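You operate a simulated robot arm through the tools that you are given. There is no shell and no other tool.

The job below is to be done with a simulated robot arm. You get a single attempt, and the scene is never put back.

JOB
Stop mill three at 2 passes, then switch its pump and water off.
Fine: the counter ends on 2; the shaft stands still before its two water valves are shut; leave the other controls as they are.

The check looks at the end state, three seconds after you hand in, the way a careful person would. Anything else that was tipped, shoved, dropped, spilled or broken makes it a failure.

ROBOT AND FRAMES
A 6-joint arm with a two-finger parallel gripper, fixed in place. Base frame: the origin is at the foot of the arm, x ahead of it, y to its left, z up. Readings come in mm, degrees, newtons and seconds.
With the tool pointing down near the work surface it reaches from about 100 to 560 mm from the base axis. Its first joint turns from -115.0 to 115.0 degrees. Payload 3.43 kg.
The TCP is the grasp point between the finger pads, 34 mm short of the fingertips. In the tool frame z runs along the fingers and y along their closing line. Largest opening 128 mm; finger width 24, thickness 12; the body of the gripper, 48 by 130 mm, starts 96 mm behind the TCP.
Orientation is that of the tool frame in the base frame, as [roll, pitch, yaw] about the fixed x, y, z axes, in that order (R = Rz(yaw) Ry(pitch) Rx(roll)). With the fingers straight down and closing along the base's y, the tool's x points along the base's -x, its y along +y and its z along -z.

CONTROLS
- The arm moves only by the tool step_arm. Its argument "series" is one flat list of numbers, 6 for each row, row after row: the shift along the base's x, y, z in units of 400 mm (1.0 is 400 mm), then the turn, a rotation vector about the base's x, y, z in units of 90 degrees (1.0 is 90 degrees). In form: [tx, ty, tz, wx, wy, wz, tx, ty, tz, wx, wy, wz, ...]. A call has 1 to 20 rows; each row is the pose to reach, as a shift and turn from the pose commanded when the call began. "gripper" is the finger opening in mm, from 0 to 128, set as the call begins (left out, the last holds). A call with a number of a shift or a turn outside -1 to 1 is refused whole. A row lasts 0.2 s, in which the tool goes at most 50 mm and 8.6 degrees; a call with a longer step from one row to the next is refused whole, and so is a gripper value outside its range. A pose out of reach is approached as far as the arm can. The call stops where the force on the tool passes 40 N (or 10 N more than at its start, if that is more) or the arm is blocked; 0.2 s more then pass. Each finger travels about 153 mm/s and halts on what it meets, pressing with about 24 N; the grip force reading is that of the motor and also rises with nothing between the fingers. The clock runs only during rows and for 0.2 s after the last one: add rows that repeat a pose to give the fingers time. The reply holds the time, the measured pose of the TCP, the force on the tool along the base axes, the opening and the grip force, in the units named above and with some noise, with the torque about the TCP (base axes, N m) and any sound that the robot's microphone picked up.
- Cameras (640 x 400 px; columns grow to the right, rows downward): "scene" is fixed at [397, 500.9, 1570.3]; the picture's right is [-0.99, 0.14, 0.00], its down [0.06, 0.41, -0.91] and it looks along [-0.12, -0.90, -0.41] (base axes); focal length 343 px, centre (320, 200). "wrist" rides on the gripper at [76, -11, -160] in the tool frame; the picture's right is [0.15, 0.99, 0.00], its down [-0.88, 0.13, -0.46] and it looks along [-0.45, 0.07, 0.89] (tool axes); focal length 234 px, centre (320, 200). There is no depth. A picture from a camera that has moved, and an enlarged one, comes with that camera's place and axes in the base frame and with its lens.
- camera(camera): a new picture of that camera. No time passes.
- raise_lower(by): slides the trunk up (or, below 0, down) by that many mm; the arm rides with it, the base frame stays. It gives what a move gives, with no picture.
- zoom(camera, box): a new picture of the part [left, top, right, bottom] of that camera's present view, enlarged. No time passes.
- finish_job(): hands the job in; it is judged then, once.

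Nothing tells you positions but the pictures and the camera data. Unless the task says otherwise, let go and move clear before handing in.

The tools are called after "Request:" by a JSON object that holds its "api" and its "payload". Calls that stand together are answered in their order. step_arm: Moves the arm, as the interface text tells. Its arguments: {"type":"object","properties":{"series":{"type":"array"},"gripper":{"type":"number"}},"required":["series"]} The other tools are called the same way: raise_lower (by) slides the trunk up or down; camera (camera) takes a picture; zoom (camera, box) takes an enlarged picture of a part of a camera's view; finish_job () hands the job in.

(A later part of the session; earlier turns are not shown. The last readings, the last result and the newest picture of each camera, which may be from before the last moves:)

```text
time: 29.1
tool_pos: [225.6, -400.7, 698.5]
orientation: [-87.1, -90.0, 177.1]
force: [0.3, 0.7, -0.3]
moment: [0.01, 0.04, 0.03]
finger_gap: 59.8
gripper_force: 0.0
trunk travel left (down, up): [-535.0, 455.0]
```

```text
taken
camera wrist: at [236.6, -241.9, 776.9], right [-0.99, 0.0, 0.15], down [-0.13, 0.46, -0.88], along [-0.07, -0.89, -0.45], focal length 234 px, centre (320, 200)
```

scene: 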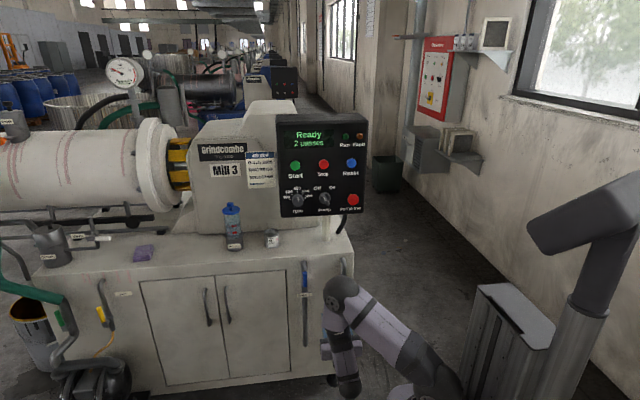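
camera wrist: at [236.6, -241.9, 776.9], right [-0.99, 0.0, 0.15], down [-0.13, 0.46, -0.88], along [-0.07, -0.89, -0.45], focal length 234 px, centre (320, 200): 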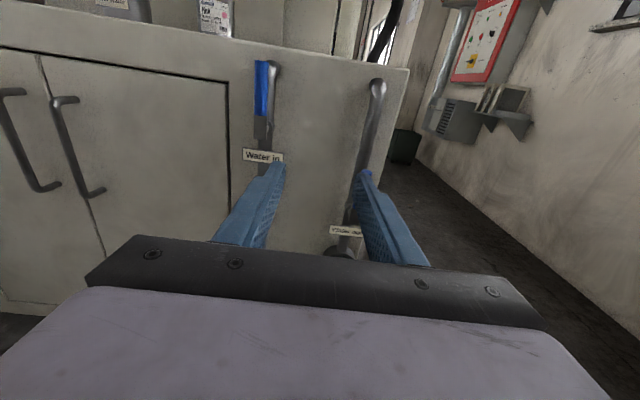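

Request:
{"api": "zoom", "payload": {"camera": "wrist", "box": [210, 40, 410, 180]}}

Request:
{"api": "zoom", "payload": {"camera": "wrist", "box": [300, 60, 420, 260]}}

Request:
{"api": "zoom", "payload": {"camera": "scene", "box": [270, 115, 370, 220]}}

Request:
{"api": "zoom", "payload": {"camera": "scene", "box": [280, 240, 370, 350]}}

Request:
{"api": "zoom", "payload": {"camera": "scene", "box": [110, 110, 210, 215]}}

```text
2.86 times, centred on (310, 110) of wrist
camera zoom: at [236.6, -241.9, 776.9], right [-0.99, 0.0, 0.15], down [-0.13, 0.46, -0.88], along [-0.07, -0.89, -0.45], focal length 669 px, centre (349, 457)
```

zoom: 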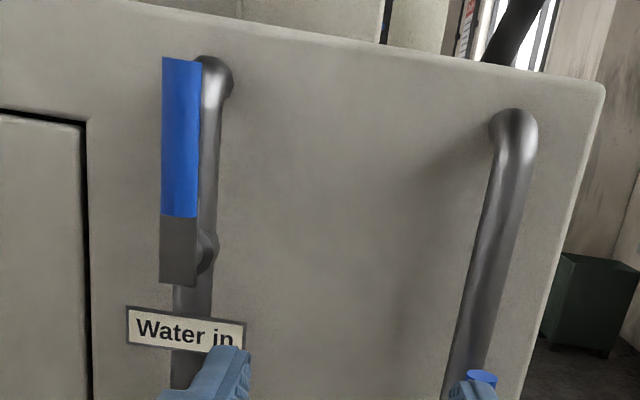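

```text
2.00 times, centred on (360, 160) of wrist
camera zoom: at [236.6, -241.9, 776.9], right [-0.99, 0.0, 0.15], down [-0.13, 0.46, -0.88], along [-0.07, -0.89, -0.45], focal length 468 px, centre (240, 280)
```

zoom: 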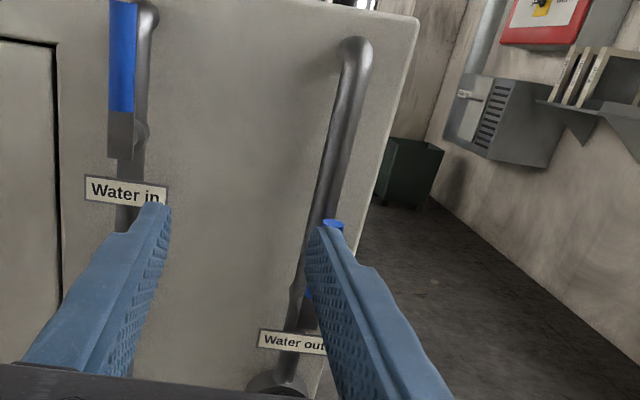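

```text
3.81 times, centred on (320, 168) of scene
camera zoom: at [397.0, 500.9, 1570.3], right [-0.99, 0.14, 0.0], down [0.06, 0.41, -0.91], along [-0.12, -0.9, -0.41], focal length 1308 px, centre (320, 324)
```

zoom: 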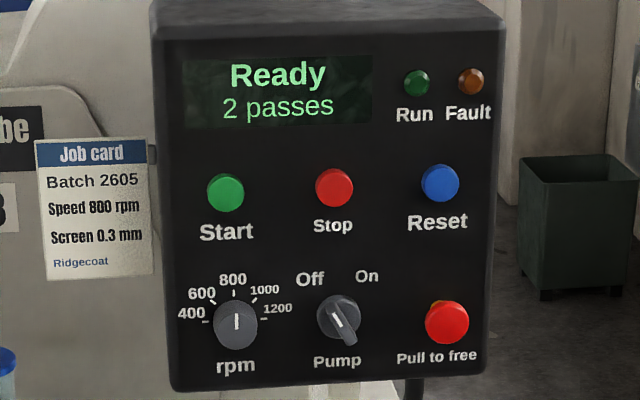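

```text
3.64 times, centred on (325, 295) of scene
camera zoom: at [397.0, 500.9, 1570.3], right [-0.99, 0.14, 0.0], down [0.06, 0.41, -0.91], along [-0.12, -0.9, -0.41], focal length 1249 px, centre (302, -146)
```

zoom: 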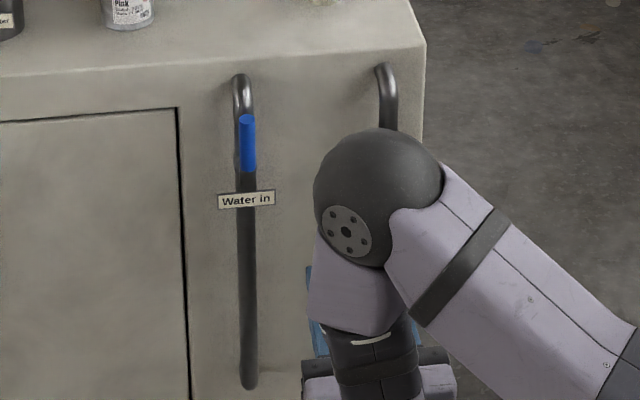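

```text
3.81 times, centred on (160, 162) of scene
camera zoom: at [397.0, 500.9, 1570.3], right [-0.99, 0.14, 0.0], down [0.06, 0.41, -0.91], along [-0.12, -0.9, -0.41], focal length 1308 px, centre (930, 343)
```

zoom: 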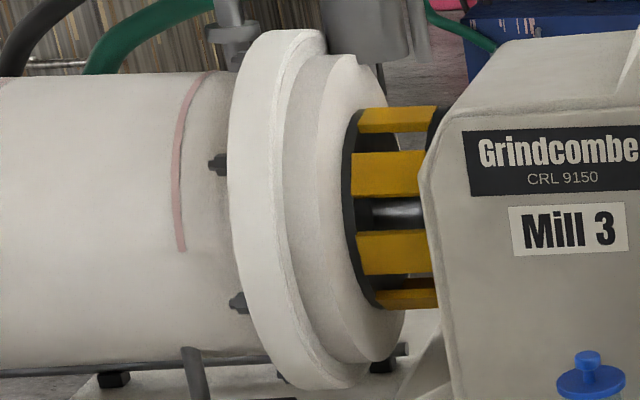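

The shaft picture is unchanged between views and the display still reads "Ready, 2 passes". The Water in lever is a flat bar standing up along its pipe near x 309, z 690–787. I'll move in front of it to measure its pivot and depth.

Request:
{"api": "step_arm", "payload": {"series": [0.07, -0.03, 0.0375, 0, 0, 0, 0.14, -0.065, 0.075, 0, 0, 0, 0.21, -0.1, 0.1125, 0, 0, 0]}}

Request:
{"api": "camera", "payload": {"camera": "wrist"}}

Request:
{"api": "zoom", "payload": {"camera": "wrist", "box": [250, 60, 410, 260]}}

Request:
{"api": "zoom", "payload": {"camera": "scene", "box": [280, 240, 370, 350]}}

```text
time: 29.9
tool_pos: [310.4, -441.7, 744.2]
orientation: [-49.8, -89.9, 139.6]
force: [-0.1, 0.7, 0.1]
moment: [0.02, 0.03, -0.04]
finger_gap: 59.8
gripper_force: 0.1
trunk travel left (down, up): [-535.0, 455.0]
```

```text
taken
camera wrist: at [320.8, -282.3, 822.5], right [-0.99, 0.0, 0.15], down [-0.13, 0.46, -0.88], along [-0.07, -0.89, -0.45], focal length 234 px, centre (320, 200)
```

wrist: 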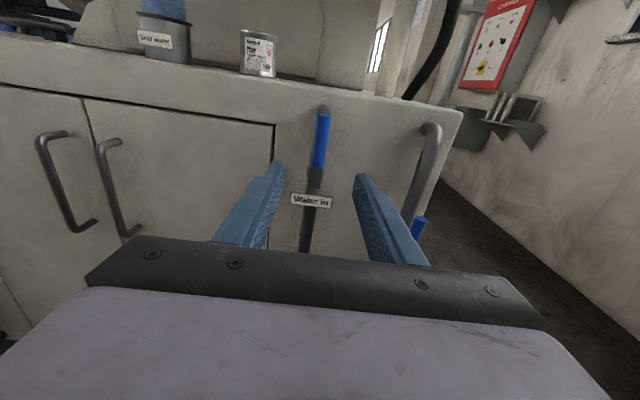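

```text
2.00 times, centred on (330, 160) of wrist
camera zoom: at [320.8, -282.3, 822.5], right [-0.99, 0.0, 0.15], down [-0.13, 0.46, -0.88], along [-0.07, -0.89, -0.45], focal length 468 px, centre (300, 280)
```

zoom: 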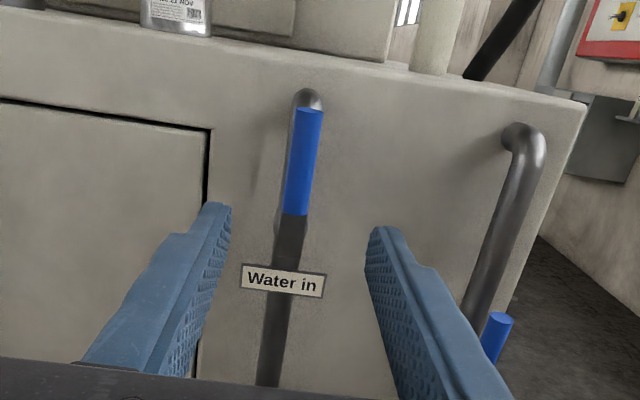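

```text
3.64 times, centred on (325, 295) of scene
camera zoom: at [397.0, 500.9, 1570.3], right [-0.99, 0.14, 0.0], down [0.06, 0.41, -0.91], along [-0.12, -0.9, -0.41], focal length 1249 px, centre (302, -146)
```

zoom: 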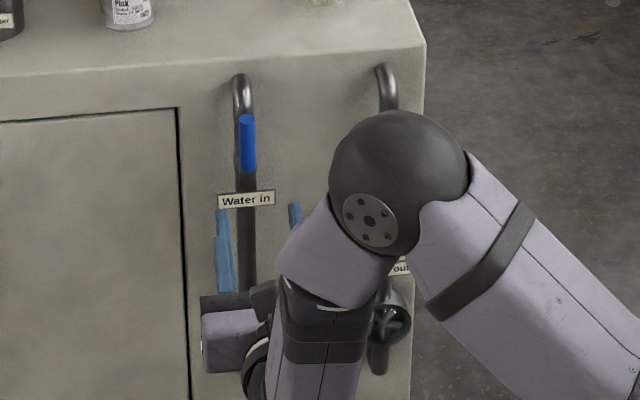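

From two views the Water in lever stands at x about 309.5, y about -570, with the blue grip from z 724 to 787 and its pivot near z 700. I'll straddle the grip at z 762, keeping the tips clear of the pipe.

Request:
{"api": "step_arm", "payload": {"series": [0, -0.09, 0.015, 0, 0, 0, 0, -0.18, 0.03, 0, 0, 0, 0, -0.24, 0.045, 0, 0, 0, 0, -0.285, 0.045, 0, 0, 0]}}

Request:
{"api": "camera", "payload": {"camera": "wrist"}}

Request:
{"api": "zoom", "payload": {"camera": "wrist", "box": [240, 100, 400, 260]}}

Request:
{"api": "zoom", "payload": {"camera": "scene", "box": [280, 240, 370, 350]}}

```text
time: 30.9
tool_pos: [310.1, -555.4, 760.8]
orientation: [91.4, -89.9, -1.2]
force: [0.6, 0.0, -0.4]
moment: [0.01, -0.02, 0.02]
finger_gap: 60.0
gripper_force: 0.1
trunk travel left (down, up): [-535.0, 455.0]
```

```text
taken
camera wrist: at [320.2, -396.2, 838.4], right [-0.99, 0.0, 0.15], down [-0.13, 0.46, -0.88], along [-0.07, -0.89, -0.45], focal length 234 px, centre (320, 200)
```

wrist: 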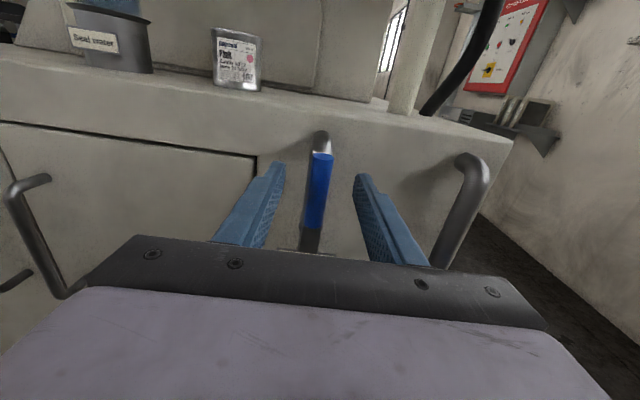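

```text
2.50 times, centred on (320, 180) of wrist
camera zoom: at [320.2, -396.2, 838.4], right [-0.99, 0.0, 0.15], down [-0.13, 0.46, -0.88], along [-0.07, -0.89, -0.45], focal length 585 px, centre (320, 250)
```

zoom: 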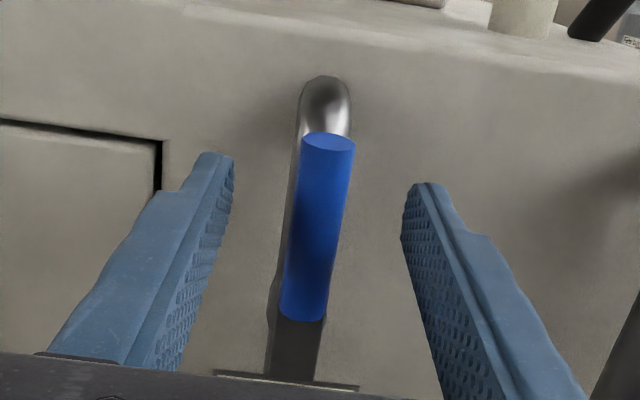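

```text
3.64 times, centred on (325, 295) of scene
camera zoom: at [397.0, 500.9, 1570.3], right [-0.99, 0.14, 0.0], down [0.06, 0.41, -0.91], along [-0.12, -0.9, -0.41], focal length 1249 px, centre (302, -146)
```

zoom: 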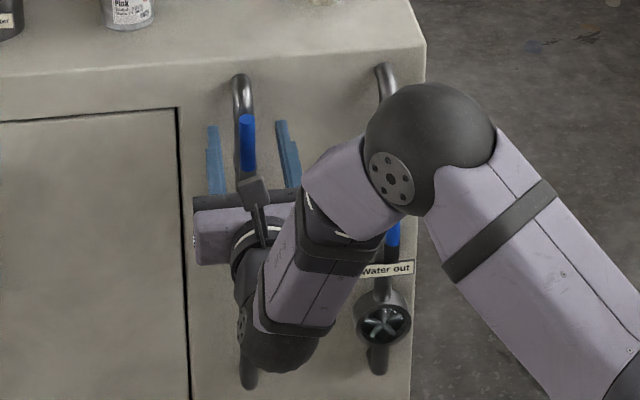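

The blue grip is centred between the fingers. I'll close on it and hold.

Request:
{"api": "step_arm", "payload": {"series": [0, 0, 0, 0, 0, 0, 0, 0, 0, 0, 0, 0, 0, 0, 0, 0, 0, 0], "gripper": 0}}

Request:
{"api": "zoom", "payload": {"camera": "wrist", "box": [240, 100, 400, 260]}}

```text
time: 31.7
tool_pos: [310.7, -555.8, 761.5]
orientation: [63.6, -90.0, 26.3]
force: [2.5, -3.8, -0.2]
moment: [0.02, -0.14, 0.0]
finger_gap: 16.5
gripper_force: 45.0
trunk travel left (down, up): [-535.0, 455.0]
```

```text
2.50 times, centred on (320, 180) of wrist
camera zoom: at [320.6, -396.2, 838.5], right [-0.99, 0.0, 0.15], down [-0.13, 0.46, -0.88], along [-0.07, -0.89, -0.45], focal length 585 px, centre (320, 250)
```

zoom: 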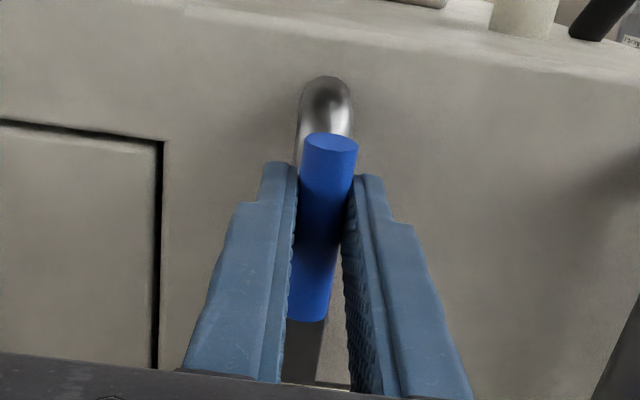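

The lever is gripped, 16.5 mm wide. I don't know which way it closes, so I'll try a small arc toward -x (clockwise from the front) and read the force.

Request:
{"api": "step_arm", "payload": {"series": [-0.0133, 0, -0.0006, 0, -0.0556, 0, -0.0265, 0, -0.0023, 0, -0.1111, 0]}}

Request:
{"api": "zoom", "payload": {"camera": "wrist", "box": [240, 100, 400, 260]}}

```text
time: 32.3
tool_pos: [299.7, -556.0, 759.6]
orientation: [-90.7, -80.0, -179.3]
force: [3.6, -0.9, -4.8]
moment: [-0.97, -0.15, -0.1]
finger_gap: 16.2
gripper_force: 45.4
trunk travel left (down, up): [-535.0, 455.0]
```

```text
2.50 times, centred on (320, 180) of wrist
camera zoom: at [296.9, -396.4, 838.7], right [-1.0, 0.0, -0.03], down [0.02, 0.46, -0.89], along [0.01, -0.89, -0.46], focal length 585 px, centre (320, 250)
```

zoom: 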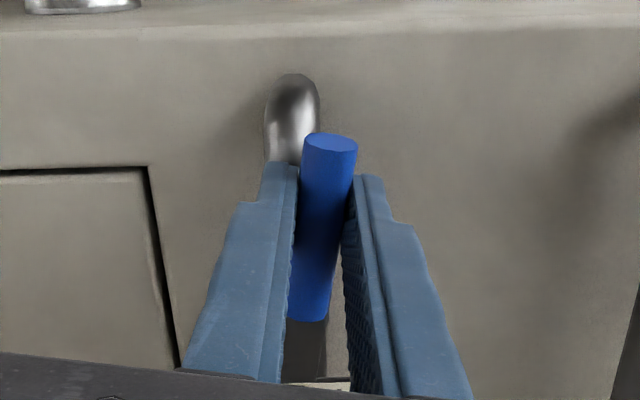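

The lever moves freely that way with only a few newtons, so clockwise closes it. I'll follow the arc about the pivot to 50° and check the forces.

Request:
{"api": "step_arm", "payload": {"series": [-0.02065, 0, -0.00515, 0, -0.0889, 0, -0.0404, 0, -0.0131, 0, -0.1778, 0, -0.0588, 0, -0.0238, 0, -0.2667, 0, -0.0756, 0, -0.0369, 0, -0.3556, 0, -0.0903, 0, -0.0522, 0, -0.4444, 0]}}

Request:
{"api": "camera", "payload": {"camera": "wrist"}}

Request:
{"api": "zoom", "payload": {"camera": "scene", "box": [280, 240, 370, 350]}}

```text
time: 33.5
tool_pos: [263.7, -554.7, 739.1]
orientation: [-90.1, -39.9, -179.8]
force: [6.9, 3.1, -6.9]
moment: [0.16, -0.01, 0.24]
finger_gap: 16.4
gripper_force: 45.3
trunk travel left (down, up): [-535.0, 455.0]
```

```text
taken
camera wrist: at [212.0, -396.4, 798.7], right [-0.75, 0.0, -0.66], down [0.59, 0.46, -0.67], along [0.3, -0.89, -0.34], focal length 234 px, centre (320, 200)
```

wrist: 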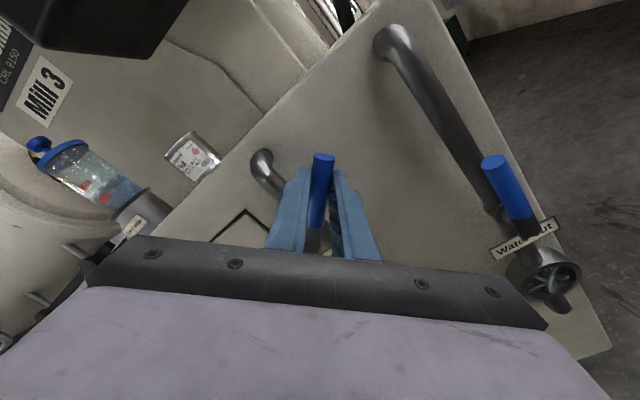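

```text
3.64 times, centred on (325, 295) of scene
camera zoom: at [397.0, 500.9, 1570.3], right [-0.99, 0.14, 0.0], down [0.06, 0.41, -0.91], along [-0.12, -0.9, -0.41], focal length 1249 px, centre (302, -146)
```

zoom: 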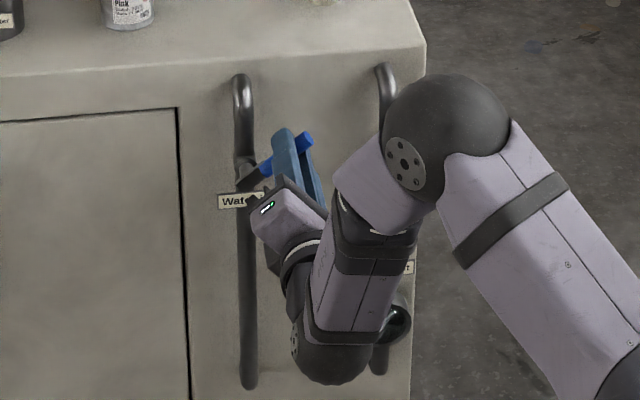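

The lever follows well, at 50° with under 10 N. I'll continue the arc to 90° with a small margin against the stop.

Request:
{"api": "step_arm", "payload": {"series": [-0.0125, 0, -0.0172, 0, -0.0889, 0, -0.0225, 0, -0.036, 0, -0.1778, 0, -0.0298, 0, -0.056, 0, -0.2667, 0, -0.0342, 0, -0.0768, 0, -0.3556, 0, -0.0357, 0, -0.098, 0, -0.4444, 0, -0.0356, 0, -0.1034, 0, -0.4667, 0]}}

Request:
{"api": "camera", "payload": {"camera": "wrist"}}

Request:
{"api": "zoom", "payload": {"camera": "scene", "box": [280, 240, 370, 350]}}

```text
time: 34.9
tool_pos: [249.4, -557.2, 699.9]
orientation: [-89.9, 1.9, 179.9]
force: [3.2, 7.1, -2.8]
moment: [0.11, 1.32, 0.45]
finger_gap: 16.7
gripper_force: 45.4
trunk travel left (down, up): [-535.0, 455.0]
```

```text
taken
camera wrist: at [172.9, -396.2, 710.0], right [-0.11, 0.0, -0.99], down [0.88, 0.45, -0.1], along [0.45, -0.89, -0.05], focal length 234 px, centre (320, 200)
```

wrist: 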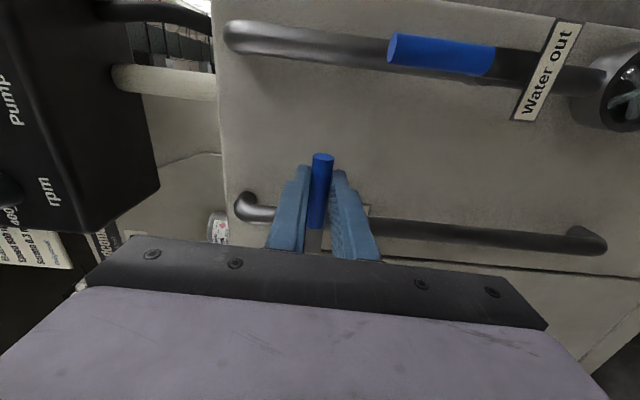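

```text
3.64 times, centred on (325, 295) of scene
camera zoom: at [397.0, 500.9, 1570.3], right [-0.99, 0.14, 0.0], down [0.06, 0.41, -0.91], along [-0.12, -0.9, -0.41], focal length 1249 px, centre (302, -146)
```

zoom: 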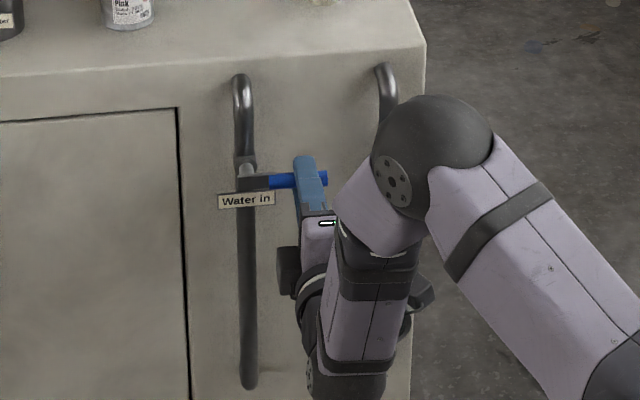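

The lever now lies horizontal with a closing torque of 1.3 N m, so it is at its stop. I'll open the fingers and back straight out.

Request:
{"api": "step_arm", "payload": {"series": [0, 0, 0, 0, 0, 0, 0, 0, 0, 0, 0, 0], "gripper": 56}}

Request:
{"api": "step_arm", "payload": {"series": [0, 0.08, 0, 0, 0, 0, 0, 0.18, 0, 0, 0, 0, 0, 0.28, 0, 0, 0, 0]}}

Request:
{"api": "camera", "payload": {"camera": "wrist"}}

Request:
{"api": "zoom", "payload": {"camera": "wrist", "box": [200, 0, 640, 280]}}

Request:
{"api": "zoom", "payload": {"camera": "scene", "box": [280, 240, 370, 350]}}

```text
time: 35.5
tool_pos: [249.9, -555.7, 699.6]
orientation: [-89.9, 2.0, 179.9]
force: [-0.1, 0.7, -0.8]
moment: [0.01, -0.04, -0.01]
finger_gap: 55.9
gripper_force: 0.0
trunk travel left (down, up): [-535.0, 455.0]
```

```text
time: 36.3
tool_pos: [247.5, -443.8, 699.1]
orientation: [-90.1, 2.0, 180.0]
force: [0.1, 0.1, -0.4]
moment: [-0.02, 0.01, -0.01]
finger_gap: 56.3
gripper_force: 0.0
trunk travel left (down, up): [-535.0, 455.0]
```

```text
taken
camera wrist: at [171.1, -284.9, 710.0], right [-0.11, 0.0, -0.99], down [0.88, 0.46, -0.1], along [0.45, -0.89, -0.05], focal length 234 px, centre (320, 200)
```

wrist: 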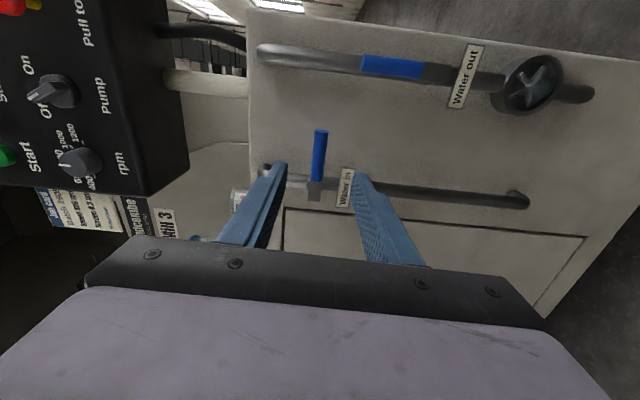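

```text
1.43 times, centred on (420, 140) of wrist
camera zoom: at [171.1, -284.9, 710.0], right [-0.11, 0.0, -0.99], down [0.88, 0.46, -0.1], along [0.45, -0.89, -0.05], focal length 334 px, centre (177, 286)
```

zoom: 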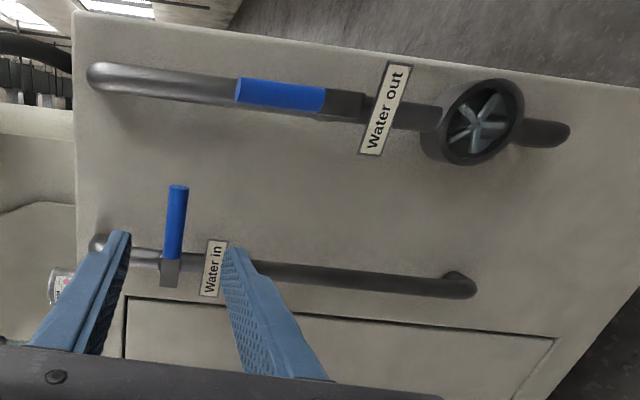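

```text
3.64 times, centred on (325, 295) of scene
camera zoom: at [397.0, 500.9, 1570.3], right [-0.99, 0.14, 0.0], down [0.06, 0.41, -0.91], along [-0.12, -0.9, -0.41], focal length 1249 px, centre (302, -146)
```

zoom: 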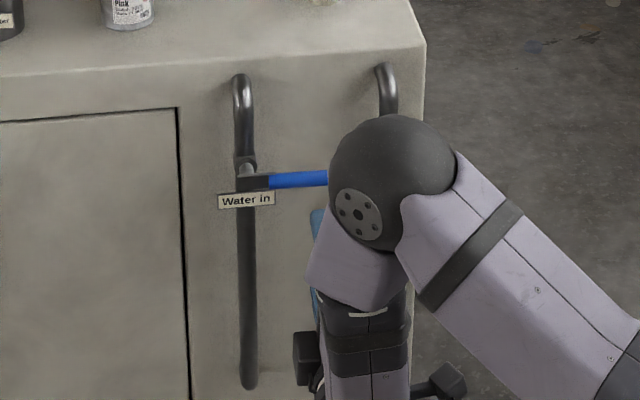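

The Water in lever is horizontal and stayed put. The Water out lever triangulates to x about 149.5, y about -570, blue grip z 603–667, pivot near z 580. I'll lower the trunk 120 mm, turn the tool back and go in front of it.

Request:
{"api": "raise_lower", "payload": {"by": -120}}

Request:
{"api": "step_arm", "payload": {"series": [-0.0206, 0, 0.0131, 0, 0.0852, 0, -0.0413, 0, 0.0263, 0, 0.1704, 0, -0.0619, 0, 0.0394, 0, 0.2556, 0, -0.0825, 0, 0.0525, 0, 0.3407, 0, -0.1031, 0, 0.0656, 0, 0.4259, 0, -0.1238, 0, 0.0788, 0, 0.5111, 0]}}

Request:
{"api": "step_arm", "payload": {"series": [-0.0206, 0, 0.0131, 0, 0.0852, 0, -0.0413, 0, 0.0263, 0, 0.1704, 0, -0.0619, 0, 0.0394, 0, 0.2556, 0, -0.0825, 0, 0.0525, 0, 0.3407, 0, -0.1031, 0, 0.0656, 0, 0.4259, 0, -0.1238, 0, 0.0788, 0, 0.5111, 0]}}

Request:
{"api": "camera", "payload": {"camera": "wrist"}}

Request:
{"api": "zoom", "payload": {"camera": "wrist", "box": [250, 60, 410, 260]}}

Request:
{"api": "camera", "payload": {"camera": "scene"}}

```text
time: 37.8
tool_pos: [247.1, -445.3, 578.6]
orientation: [-90.0, 2.0, 180.0]
force: [0.1, -0.4, 0.4]
moment: [0.02, 0.03, -0.01]
finger_gap: 56.0
gripper_force: 0.0
trunk travel left (down, up): [-415.0, 575.0]
```

```text
time: 39.2
tool_pos: [198.5, -444.2, 611.2]
orientation: [-90.0, -44.1, 180.0]
force: [0.3, -0.4, 0.6]
moment: [0.02, 0.02, -0.02]
finger_gap: 56.2
gripper_force: 0.1
trunk travel left (down, up): [-415.0, 575.0]
```

```text
time: 40.6
tool_pos: [150.8, -449.4, 639.3]
orientation: [73.3, -89.8, 16.6]
force: [0.1, 0.7, -0.1]
moment: [0.01, 0.03, 0.01]
finger_gap: 55.8
gripper_force: 0.1
out of reach, approached as far as the arm can: row 6
trunk travel left (down, up): [-415.0, 575.0]
```

```text
taken
camera wrist: at [162.2, -290.5, 717.2], right [-0.99, 0.0, 0.15], down [-0.13, 0.46, -0.88], along [-0.07, -0.89, -0.45], focal length 234 px, centre (320, 200)
```

wrist: 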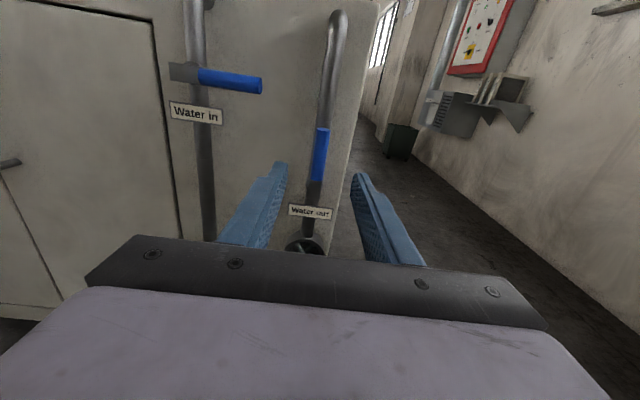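

```text
2.00 times, centred on (330, 160) of wrist
camera zoom: at [162.2, -290.5, 717.2], right [-0.99, 0.0, 0.15], down [-0.13, 0.46, -0.88], along [-0.07, -0.89, -0.45], focal length 468 px, centre (300, 280)
```

zoom: 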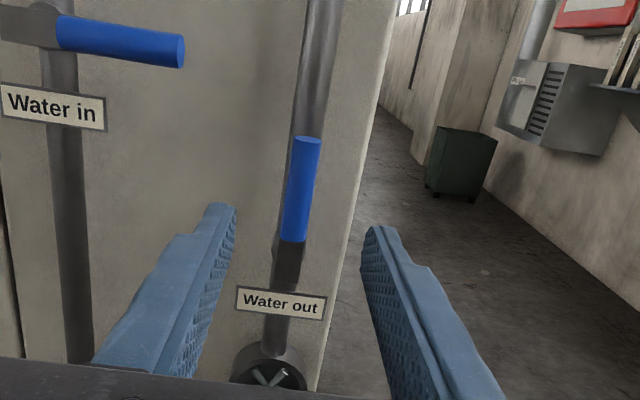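

```text
taken
```

scene: 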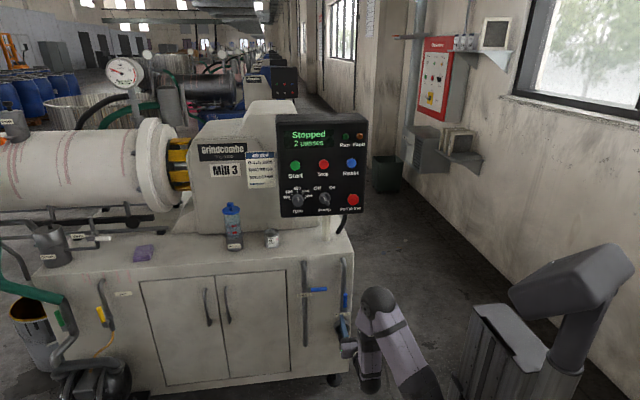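

The display now reads "Stopped, 2 passes" with Water in shut. The Water out lever is upright at x about 150, with the fingers aligned to it. I'll advance to straddle its grip at z about 641.

Request:
{"api": "step_arm", "payload": {"series": [0, -0.09, 0.0025, 0, 0, 0, 0, -0.18, 0.0025, 0, 0, 0, 0, -0.23, 0.0025, 0, 0, 0, 0, -0.265, 0.0025, 0, 0, 0]}}

Request:
{"api": "zoom", "payload": {"camera": "wrist", "box": [240, 100, 400, 260]}}

Request:
{"api": "zoom", "payload": {"camera": "scene", "box": [270, 115, 370, 220]}}

Request:
{"api": "camera", "payload": {"camera": "scene"}}

```text
time: 41.6
tool_pos: [152.2, -557.5, 640.1]
orientation: [-84.3, -90.0, 174.2]
force: [1.2, 0.0, 0.0]
moment: [0.03, -0.01, 0.01]
finger_gap: 56.1
gripper_force: 0.2
trunk travel left (down, up): [-415.0, 575.0]
```

```text
2.50 times, centred on (320, 180) of wrist
camera zoom: at [163.1, -397.4, 718.1], right [-0.99, 0.0, 0.15], down [-0.13, 0.46, -0.88], along [-0.07, -0.89, -0.45], focal length 585 px, centre (320, 250)
```

zoom: 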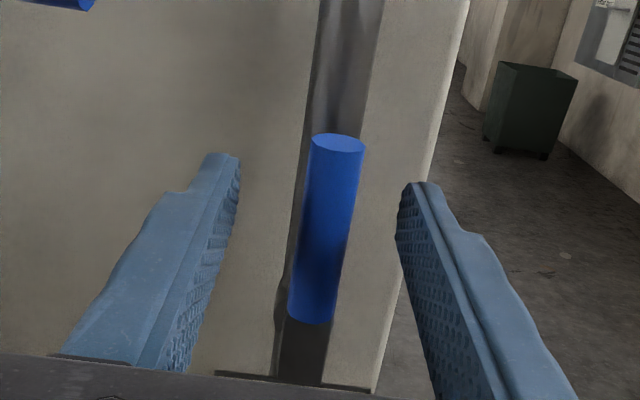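

```text
3.81 times, centred on (320, 168) of scene
camera zoom: at [397.0, 500.9, 1570.3], right [-0.99, 0.14, 0.0], down [0.06, 0.41, -0.91], along [-0.12, -0.9, -0.41], focal length 1308 px, centre (320, 324)
```

zoom: 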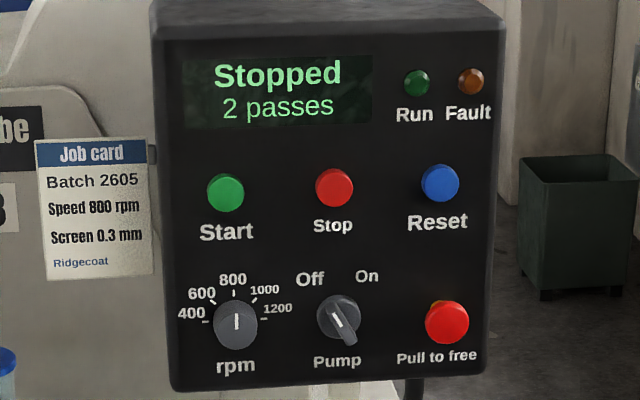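

```text
taken
```

scene: 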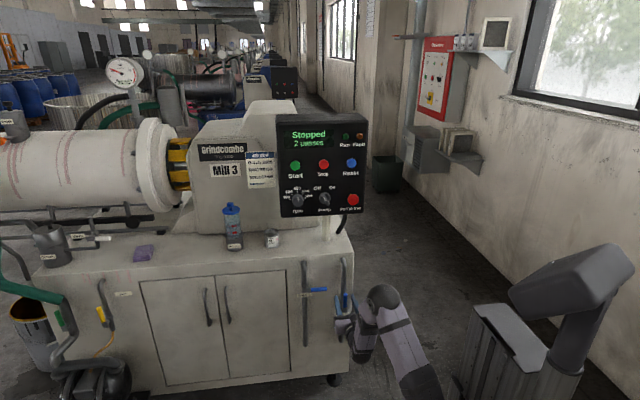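

The fault lamp is off, and the lever is about 2 mm to the -x side of centre. I'll correct that while closing.

Request:
{"api": "step_arm", "payload": {"series": [-0.0045, 0, 0, 0, 0, 0, -0.0045, 0, 0, 0, 0, 0, -0.0045, 0, 0, 0, 0, 0], "gripper": 0}}

Request:
{"api": "zoom", "payload": {"camera": "wrist", "box": [240, 100, 400, 260]}}

```text
time: 42.4
tool_pos: [148.3, -556.9, 639.8]
orientation: [151.8, -90.0, -61.8]
force: [0.3, -5.5, -1.3]
moment: [0.07, 0.0, -0.01]
finger_gap: 16.4
gripper_force: 45.0
trunk travel left (down, up): [-415.0, 575.0]
```

```text
2.50 times, centred on (320, 180) of wrist
camera zoom: at [161.0, -397.4, 718.1], right [-0.99, 0.0, 0.15], down [-0.13, 0.46, -0.88], along [-0.07, -0.89, -0.45], focal length 585 px, centre (320, 250)
```

zoom: 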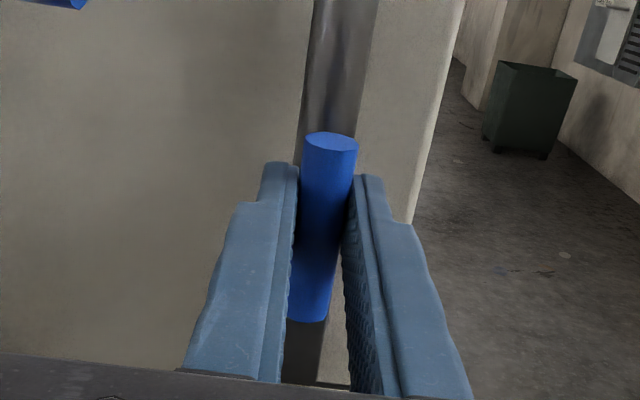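

Gripped at 16.4 mm. I'll test the same clockwise direction with a 10° arc and read the force.

Request:
{"api": "step_arm", "payload": {"series": [-0.0131, 0, -0.0006, 0, -0.0556, 0, -0.026, 0, -0.0023, 0, -0.1111, 0]}}

Request:
{"api": "zoom", "payload": {"camera": "wrist", "box": [240, 100, 400, 260]}}

```text
time: 43.0
tool_pos: [140.2, -556.3, 638.7]
orientation: [-90.9, -80.0, -179.9]
force: [-6.6, -4.3, -0.6]
moment: [0.82, 0.48, 0.01]
finger_gap: 16.2
gripper_force: 44.4
out of reach, approached as far as the arm can: row 2
trunk travel left (down, up): [-415.0, 575.0]
```

```text
2.50 times, centred on (320, 180) of wrist
camera zoom: at [139.6, -397.4, 718.4], right [-1.0, 0.01, -0.03], down [0.03, 0.46, -0.89], along [0.0, -0.89, -0.46], focal length 585 px, centre (320, 250)
```

zoom: 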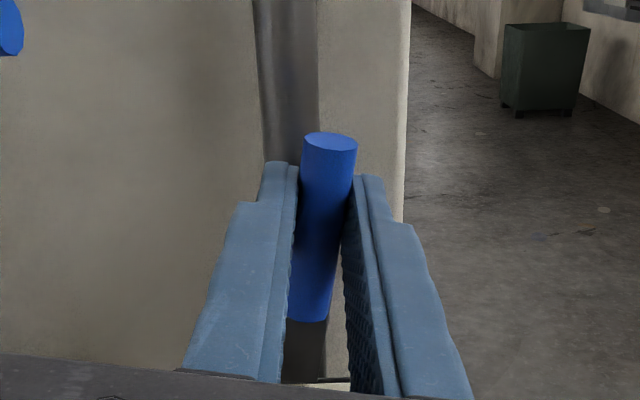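

It moved 10° clockwise with little force, but the arm reports it is near its reach limit here. I'll look at the arm's shape before going on.

Request:
{"api": "camera", "payload": {"camera": "scene"}}

Request:
{"api": "zoom", "payload": {"camera": "scene", "box": [280, 230, 480, 400]}}

Request:
{"api": "camera", "payload": {"camera": "wrist"}}

```text
taken
```

scene: 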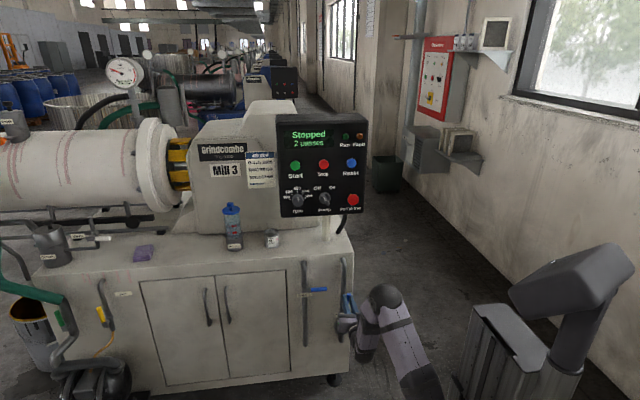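

```text
2.35 times, centred on (380, 315) of scene
camera zoom: at [397.0, 500.9, 1570.3], right [-0.99, 0.14, 0.0], down [0.06, 0.41, -0.91], along [-0.12, -0.9, -0.41], focal length 808 px, centre (179, -71)
```

zoom: 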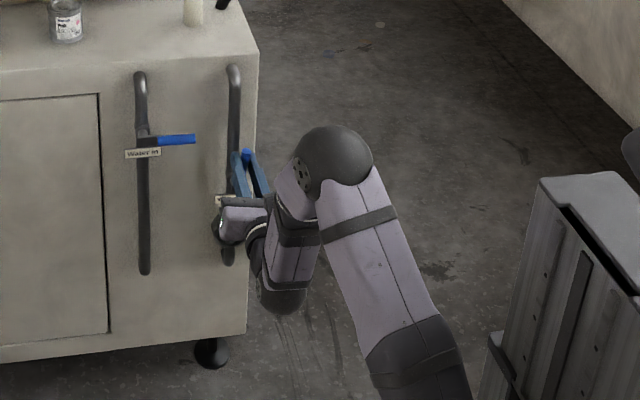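

```text
taken
camera wrist: at [139.6, -397.4, 718.4], right [-1.0, 0.01, -0.03], down [0.03, 0.46, -0.89], along [0.0, -0.89, -0.46], focal length 234 px, centre (320, 200)
```

wrist: 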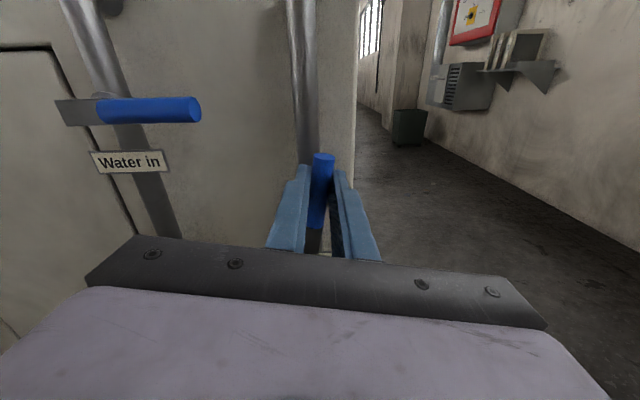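

The arm is near a joint limit for a straight -y approach this close in, so gripping through the whole arc is risky. I'll let go with the lever at 10°, back out while yawing the tool toward -x for more reach, and push the lever closed with closed fingers.

Request:
{"api": "step_arm", "payload": {"series": [0, 0, 0, 0, 0, 0, 0, 0, 0, 0, 0, 0], "gripper": 56}}

Request:
{"api": "step_arm", "payload": {"series": [0, 0.03, 0, 0, 0, -0.05, 0, 0.06, 0, 0, 0, -0.11, 0, 0.1, 0, 0, 0, -0.17, 0, 0.14, 0, 0, 0, -0.23, 0, 0.175, 0, 0, 0, -0.2778]}}

Request:
{"api": "camera", "payload": {"camera": "wrist"}}

Request:
{"api": "zoom", "payload": {"camera": "scene", "box": [280, 230, 480, 400]}}

```text
time: 43.6
tool_pos: [141.5, -556.5, 640.9]
orientation: [-89.9, -80.0, 179.6]
force: [0.2, 0.3, 0.4]
moment: [-0.04, 0.02, 0.01]
finger_gap: 55.8
gripper_force: 0.0
trunk travel left (down, up): [-415.0, 575.0]
```

```text
time: 44.8
tool_pos: [141.3, -486.5, 639.5]
orientation: [-90.1, -79.9, 155.0]
force: [0.7, -0.6, 0.1]
moment: [0.02, -0.02, -0.01]
finger_gap: 56.1
gripper_force: 0.2
trunk travel left (down, up): [-415.0, 575.0]
```

```text
taken
camera wrist: at [207.7, -341.2, 718.8], right [-0.91, 0.42, -0.03], down [0.22, 0.4, -0.89], along [-0.37, -0.81, -0.46], focal length 234 px, centre (320, 200)
```

wrist: 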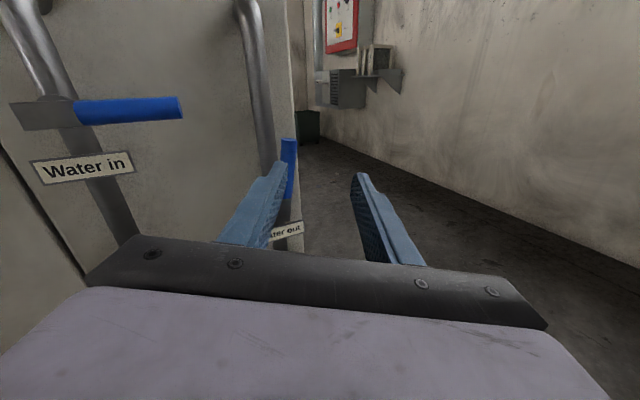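

```text
2.35 times, centred on (380, 315) of scene
camera zoom: at [397.0, 500.9, 1570.3], right [-0.99, 0.14, 0.0], down [0.06, 0.41, -0.91], along [-0.12, -0.9, -0.41], focal length 808 px, centre (179, -71)
```

zoom: 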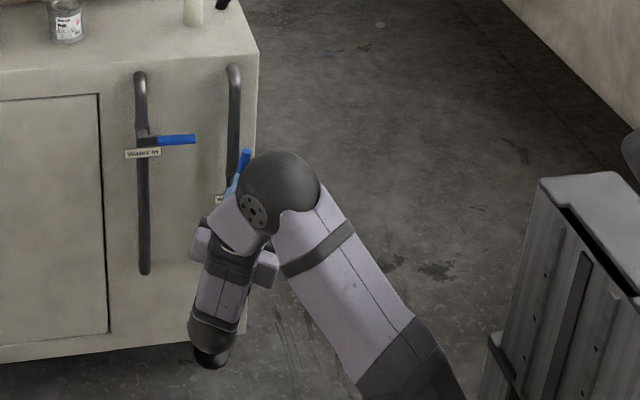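

The yawed pose is within reach, and the lever stayed at 10°. I'll close the fingers, shift to the lever's +x side and move in to the lever's depth, leaving a gap of about 10 mm.

Request:
{"api": "step_arm", "payload": {"series": [0.05, 0, -0.003, 0, 0, 0, 0.1005, 0, -0.00625, 0, 0, 0, 0.1005, -0.0625, -0.00625, 0, 0, 0, 0.1005, -0.125, -0.00625, 0, 0, 0, 0.1005, -0.1738, -0.00625, 0, 0, 0], "gripper": 0}}

Request:
{"api": "camera", "payload": {"camera": "wrist"}}

Request:
{"api": "zoom", "payload": {"camera": "wrist", "box": [240, 80, 420, 260]}}

Request:
{"api": "zoom", "payload": {"camera": "scene", "box": [280, 230, 480, 400]}}

```text
time: 46.0
tool_pos: [182.2, -555.4, 636.9]
orientation: [-90.1, -80.0, 155.1]
force: [0.3, -0.8, -0.2]
moment: [-0.01, -0.05, -0.01]
finger_gap: 0.0
gripper_force: 24.3
trunk travel left (down, up): [-415.0, 575.0]
```

```text
taken
camera wrist: at [248.3, -409.9, 715.7], right [-0.91, 0.42, -0.03], down [0.21, 0.4, -0.89], along [-0.36, -0.81, -0.46], focal length 234 px, centre (320, 200)
```

wrist: 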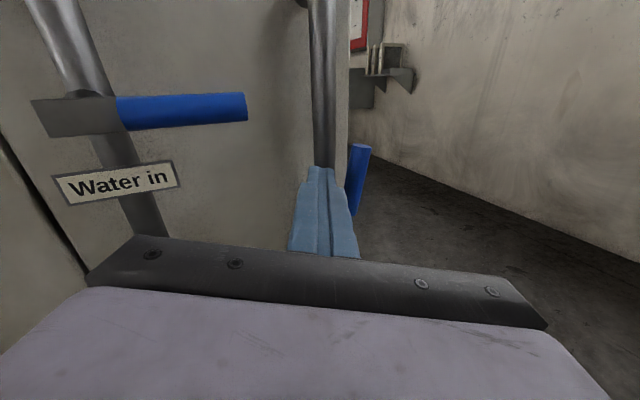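

```text
2.22 times, centred on (330, 170) of wrist
camera zoom: at [248.3, -409.9, 715.7], right [-0.91, 0.42, -0.03], down [0.21, 0.4, -0.89], along [-0.36, -0.81, -0.46], focal length 520 px, centre (298, 267)
```

zoom: 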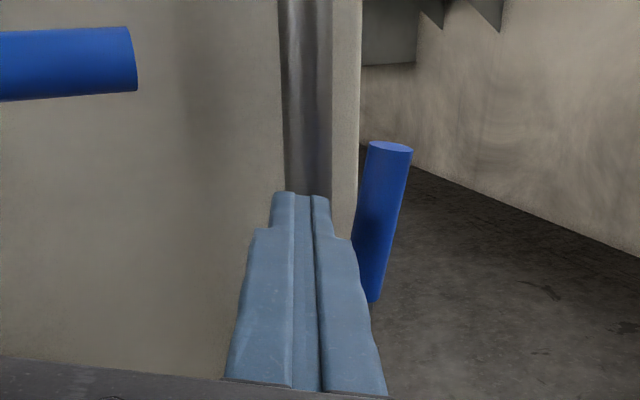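

```text
2.35 times, centred on (380, 315) of scene
camera zoom: at [397.0, 500.9, 1570.3], right [-0.99, 0.14, 0.0], down [0.06, 0.41, -0.91], along [-0.12, -0.9, -0.41], focal length 808 px, centre (179, -71)
```

zoom: 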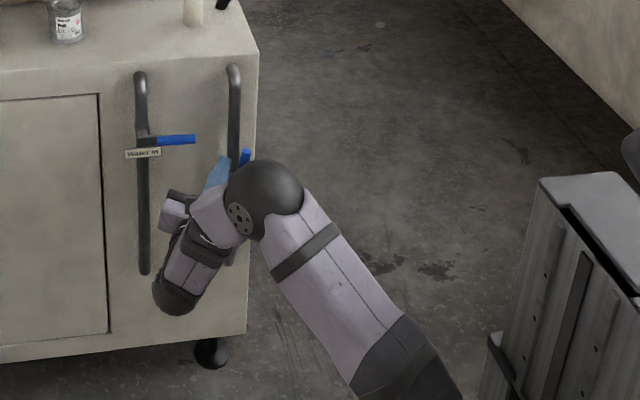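

The closed fingers are on the +x side of the lever with a small gap. I'll push along the arc to about 60° and check.

Request:
{"api": "step_arm", "payload": {"series": [-0.0315, 0, -0.0045, 0, 0, 0, -0.0558, 0, -0.001, 0, 0, 0, -0.0805, 0, -0.002, 0, 0, 0, -0.1045, 0, -0.007, 0, 0, 0, -0.1273, 0, -0.0163, 0, 0, 0, -0.1483, 0, -0.0293, 0, 0, 0]}}

Request:
{"api": "camera", "payload": {"camera": "wrist"}}

Request:
{"api": "zoom", "payload": {"camera": "wrist", "box": [240, 80, 420, 260]}}

Request:
{"api": "zoom", "payload": {"camera": "scene", "box": [280, 230, 480, 400]}}

```text
time: 47.4
tool_pos: [122.4, -555.8, 625.7]
orientation: [-89.6, -80.0, 154.6]
force: [1.8, -1.9, 1.3]
moment: [-0.01, 0.02, 0.1]
finger_gap: 0.0
gripper_force: 24.5
trunk travel left (down, up): [-415.0, 575.0]
```

```text
taken
camera wrist: at [188.0, -409.9, 703.5], right [-0.91, 0.42, -0.03], down [0.21, 0.4, -0.89], along [-0.37, -0.81, -0.45], focal length 234 px, centre (320, 200)
```

wrist: 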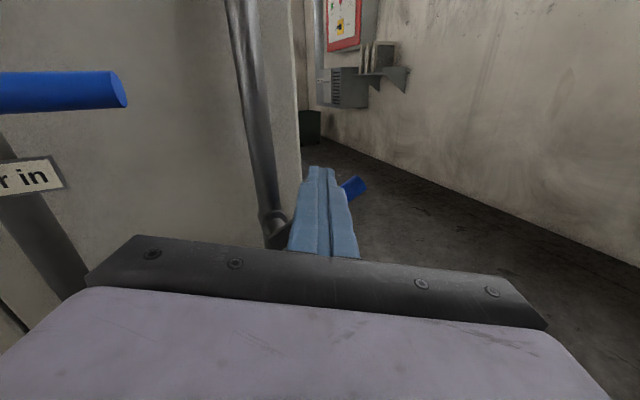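

```text
2.22 times, centred on (330, 170) of wrist
camera zoom: at [188.0, -409.9, 703.5], right [-0.91, 0.42, -0.03], down [0.21, 0.4, -0.89], along [-0.37, -0.81, -0.45], focal length 520 px, centre (298, 267)
```

zoom: 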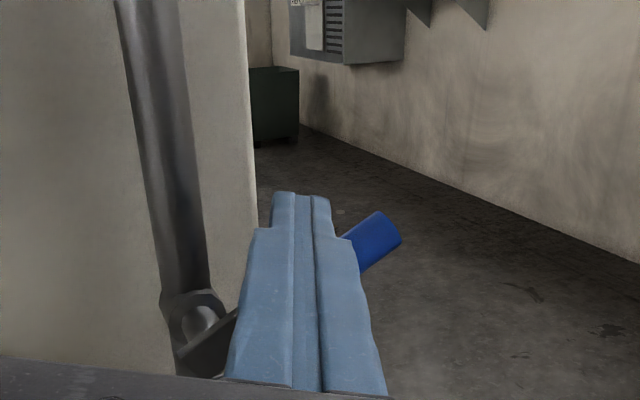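

```text
2.35 times, centred on (380, 315) of scene
camera zoom: at [397.0, 500.9, 1570.3], right [-0.99, 0.14, 0.0], down [0.06, 0.41, -0.91], along [-0.12, -0.9, -0.41], focal length 808 px, centre (179, -71)
```

zoom: 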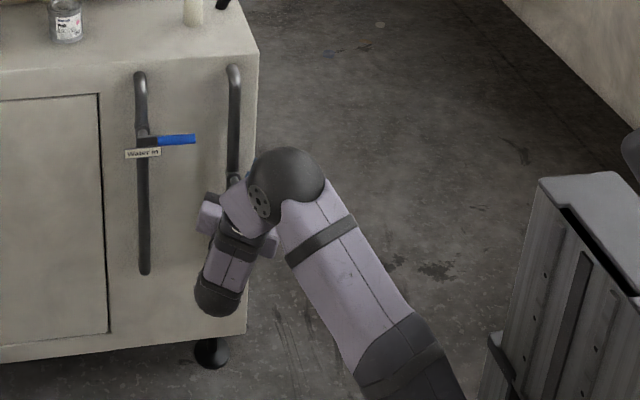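

The lever is at about 60° and moving with only a couple of newtons. I'll continue the arc down to 90° with a little extra.

Request:
{"api": "step_arm", "payload": {"series": [-0.0185, 0, -0.0163, 0, 0, 0, -0.0335, 0, -0.0358, 0, 0, 0, -0.0453, 0, -0.0575, 0, 0, 0, -0.0453, 0, -0.065, 0, 0, 0]}}

Request:
{"api": "camera", "payload": {"camera": "wrist"}}

Request:
{"api": "zoom", "payload": {"camera": "wrist", "box": [200, 120, 440, 280]}}

Request:
{"api": "zoom", "payload": {"camera": "scene", "box": [280, 230, 480, 400]}}

```text
time: 48.4
tool_pos: [104.3, -555.2, 600.4]
orientation: [-88.4, -79.9, 153.5]
force: [0.4, 2.0, 8.0]
moment: [-0.07, 0.11, -0.01]
finger_gap: 0.4
gripper_force: 24.2
trunk travel left (down, up): [-415.0, 575.0]
```

```text
taken
camera wrist: at [169.9, -409.4, 678.5], right [-0.91, 0.42, -0.03], down [0.21, 0.4, -0.89], along [-0.37, -0.81, -0.45], focal length 234 px, centre (320, 200)
```

wrist: 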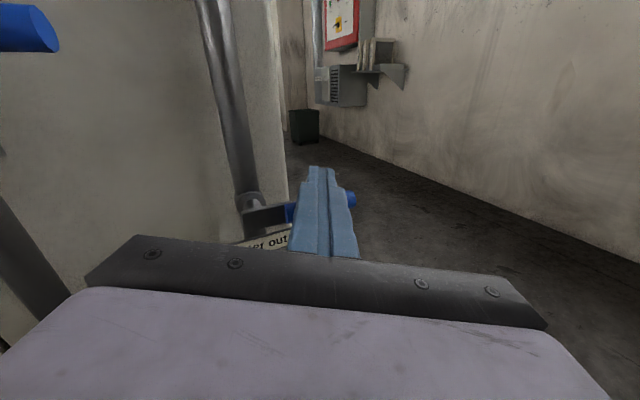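

```text
2.50 times, centred on (320, 200) of wrist
camera zoom: at [169.9, -409.4, 678.5], right [-0.91, 0.42, -0.03], down [0.21, 0.4, -0.89], along [-0.37, -0.81, -0.45], focal length 585 px, centre (320, 200)
```

zoom: 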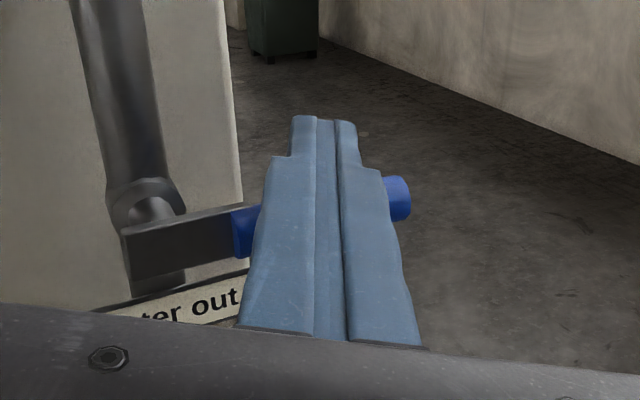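

```text
2.35 times, centred on (380, 315) of scene
camera zoom: at [397.0, 500.9, 1570.3], right [-0.99, 0.14, 0.0], down [0.06, 0.41, -0.91], along [-0.12, -0.9, -0.41], focal length 808 px, centre (179, -71)
```

zoom: 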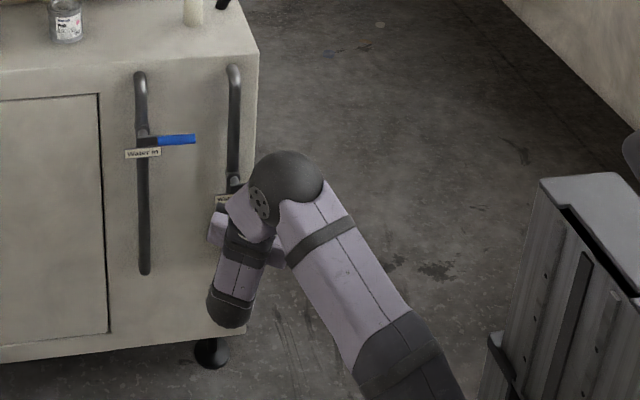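

The lever looks close to horizontal and the force has risen to 8 N, so it may be at the stop. I'll press 4 mm further to confirm.

Request:
{"api": "step_arm", "payload": {"series": [0, 0, -0.005, 0, 0, 0, 0, 0, -0.01, 0, 0, 0]}}

Request:
{"api": "zoom", "payload": {"camera": "wrist", "box": [200, 120, 440, 280]}}

```text
time: 49.0
tool_pos: [103.3, -555.7, 599.8]
orientation: [-86.2, -79.6, 151.1]
force: [-3.1, 2.9, 20.6]
moment: [-0.33, 0.36, -0.2]
finger_gap: 0.2
gripper_force: 24.4
trunk travel left (down, up): [-415.0, 575.0]
```

```text
2.50 times, centred on (320, 200) of wrist
camera zoom: at [170.1, -408.9, 676.8], right [-0.9, 0.42, -0.03], down [0.21, 0.39, -0.89], along [-0.37, -0.82, -0.45], focal length 585 px, centre (320, 200)
```

zoom: 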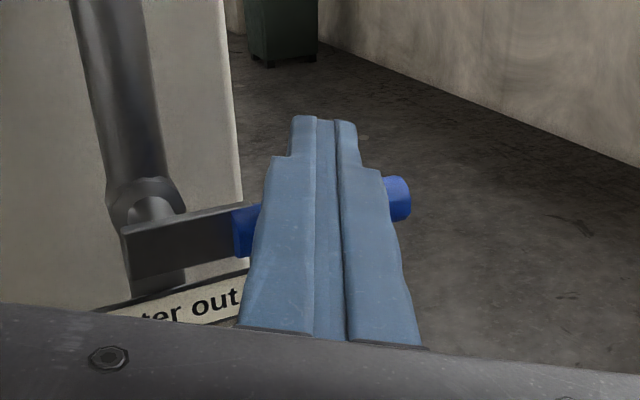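

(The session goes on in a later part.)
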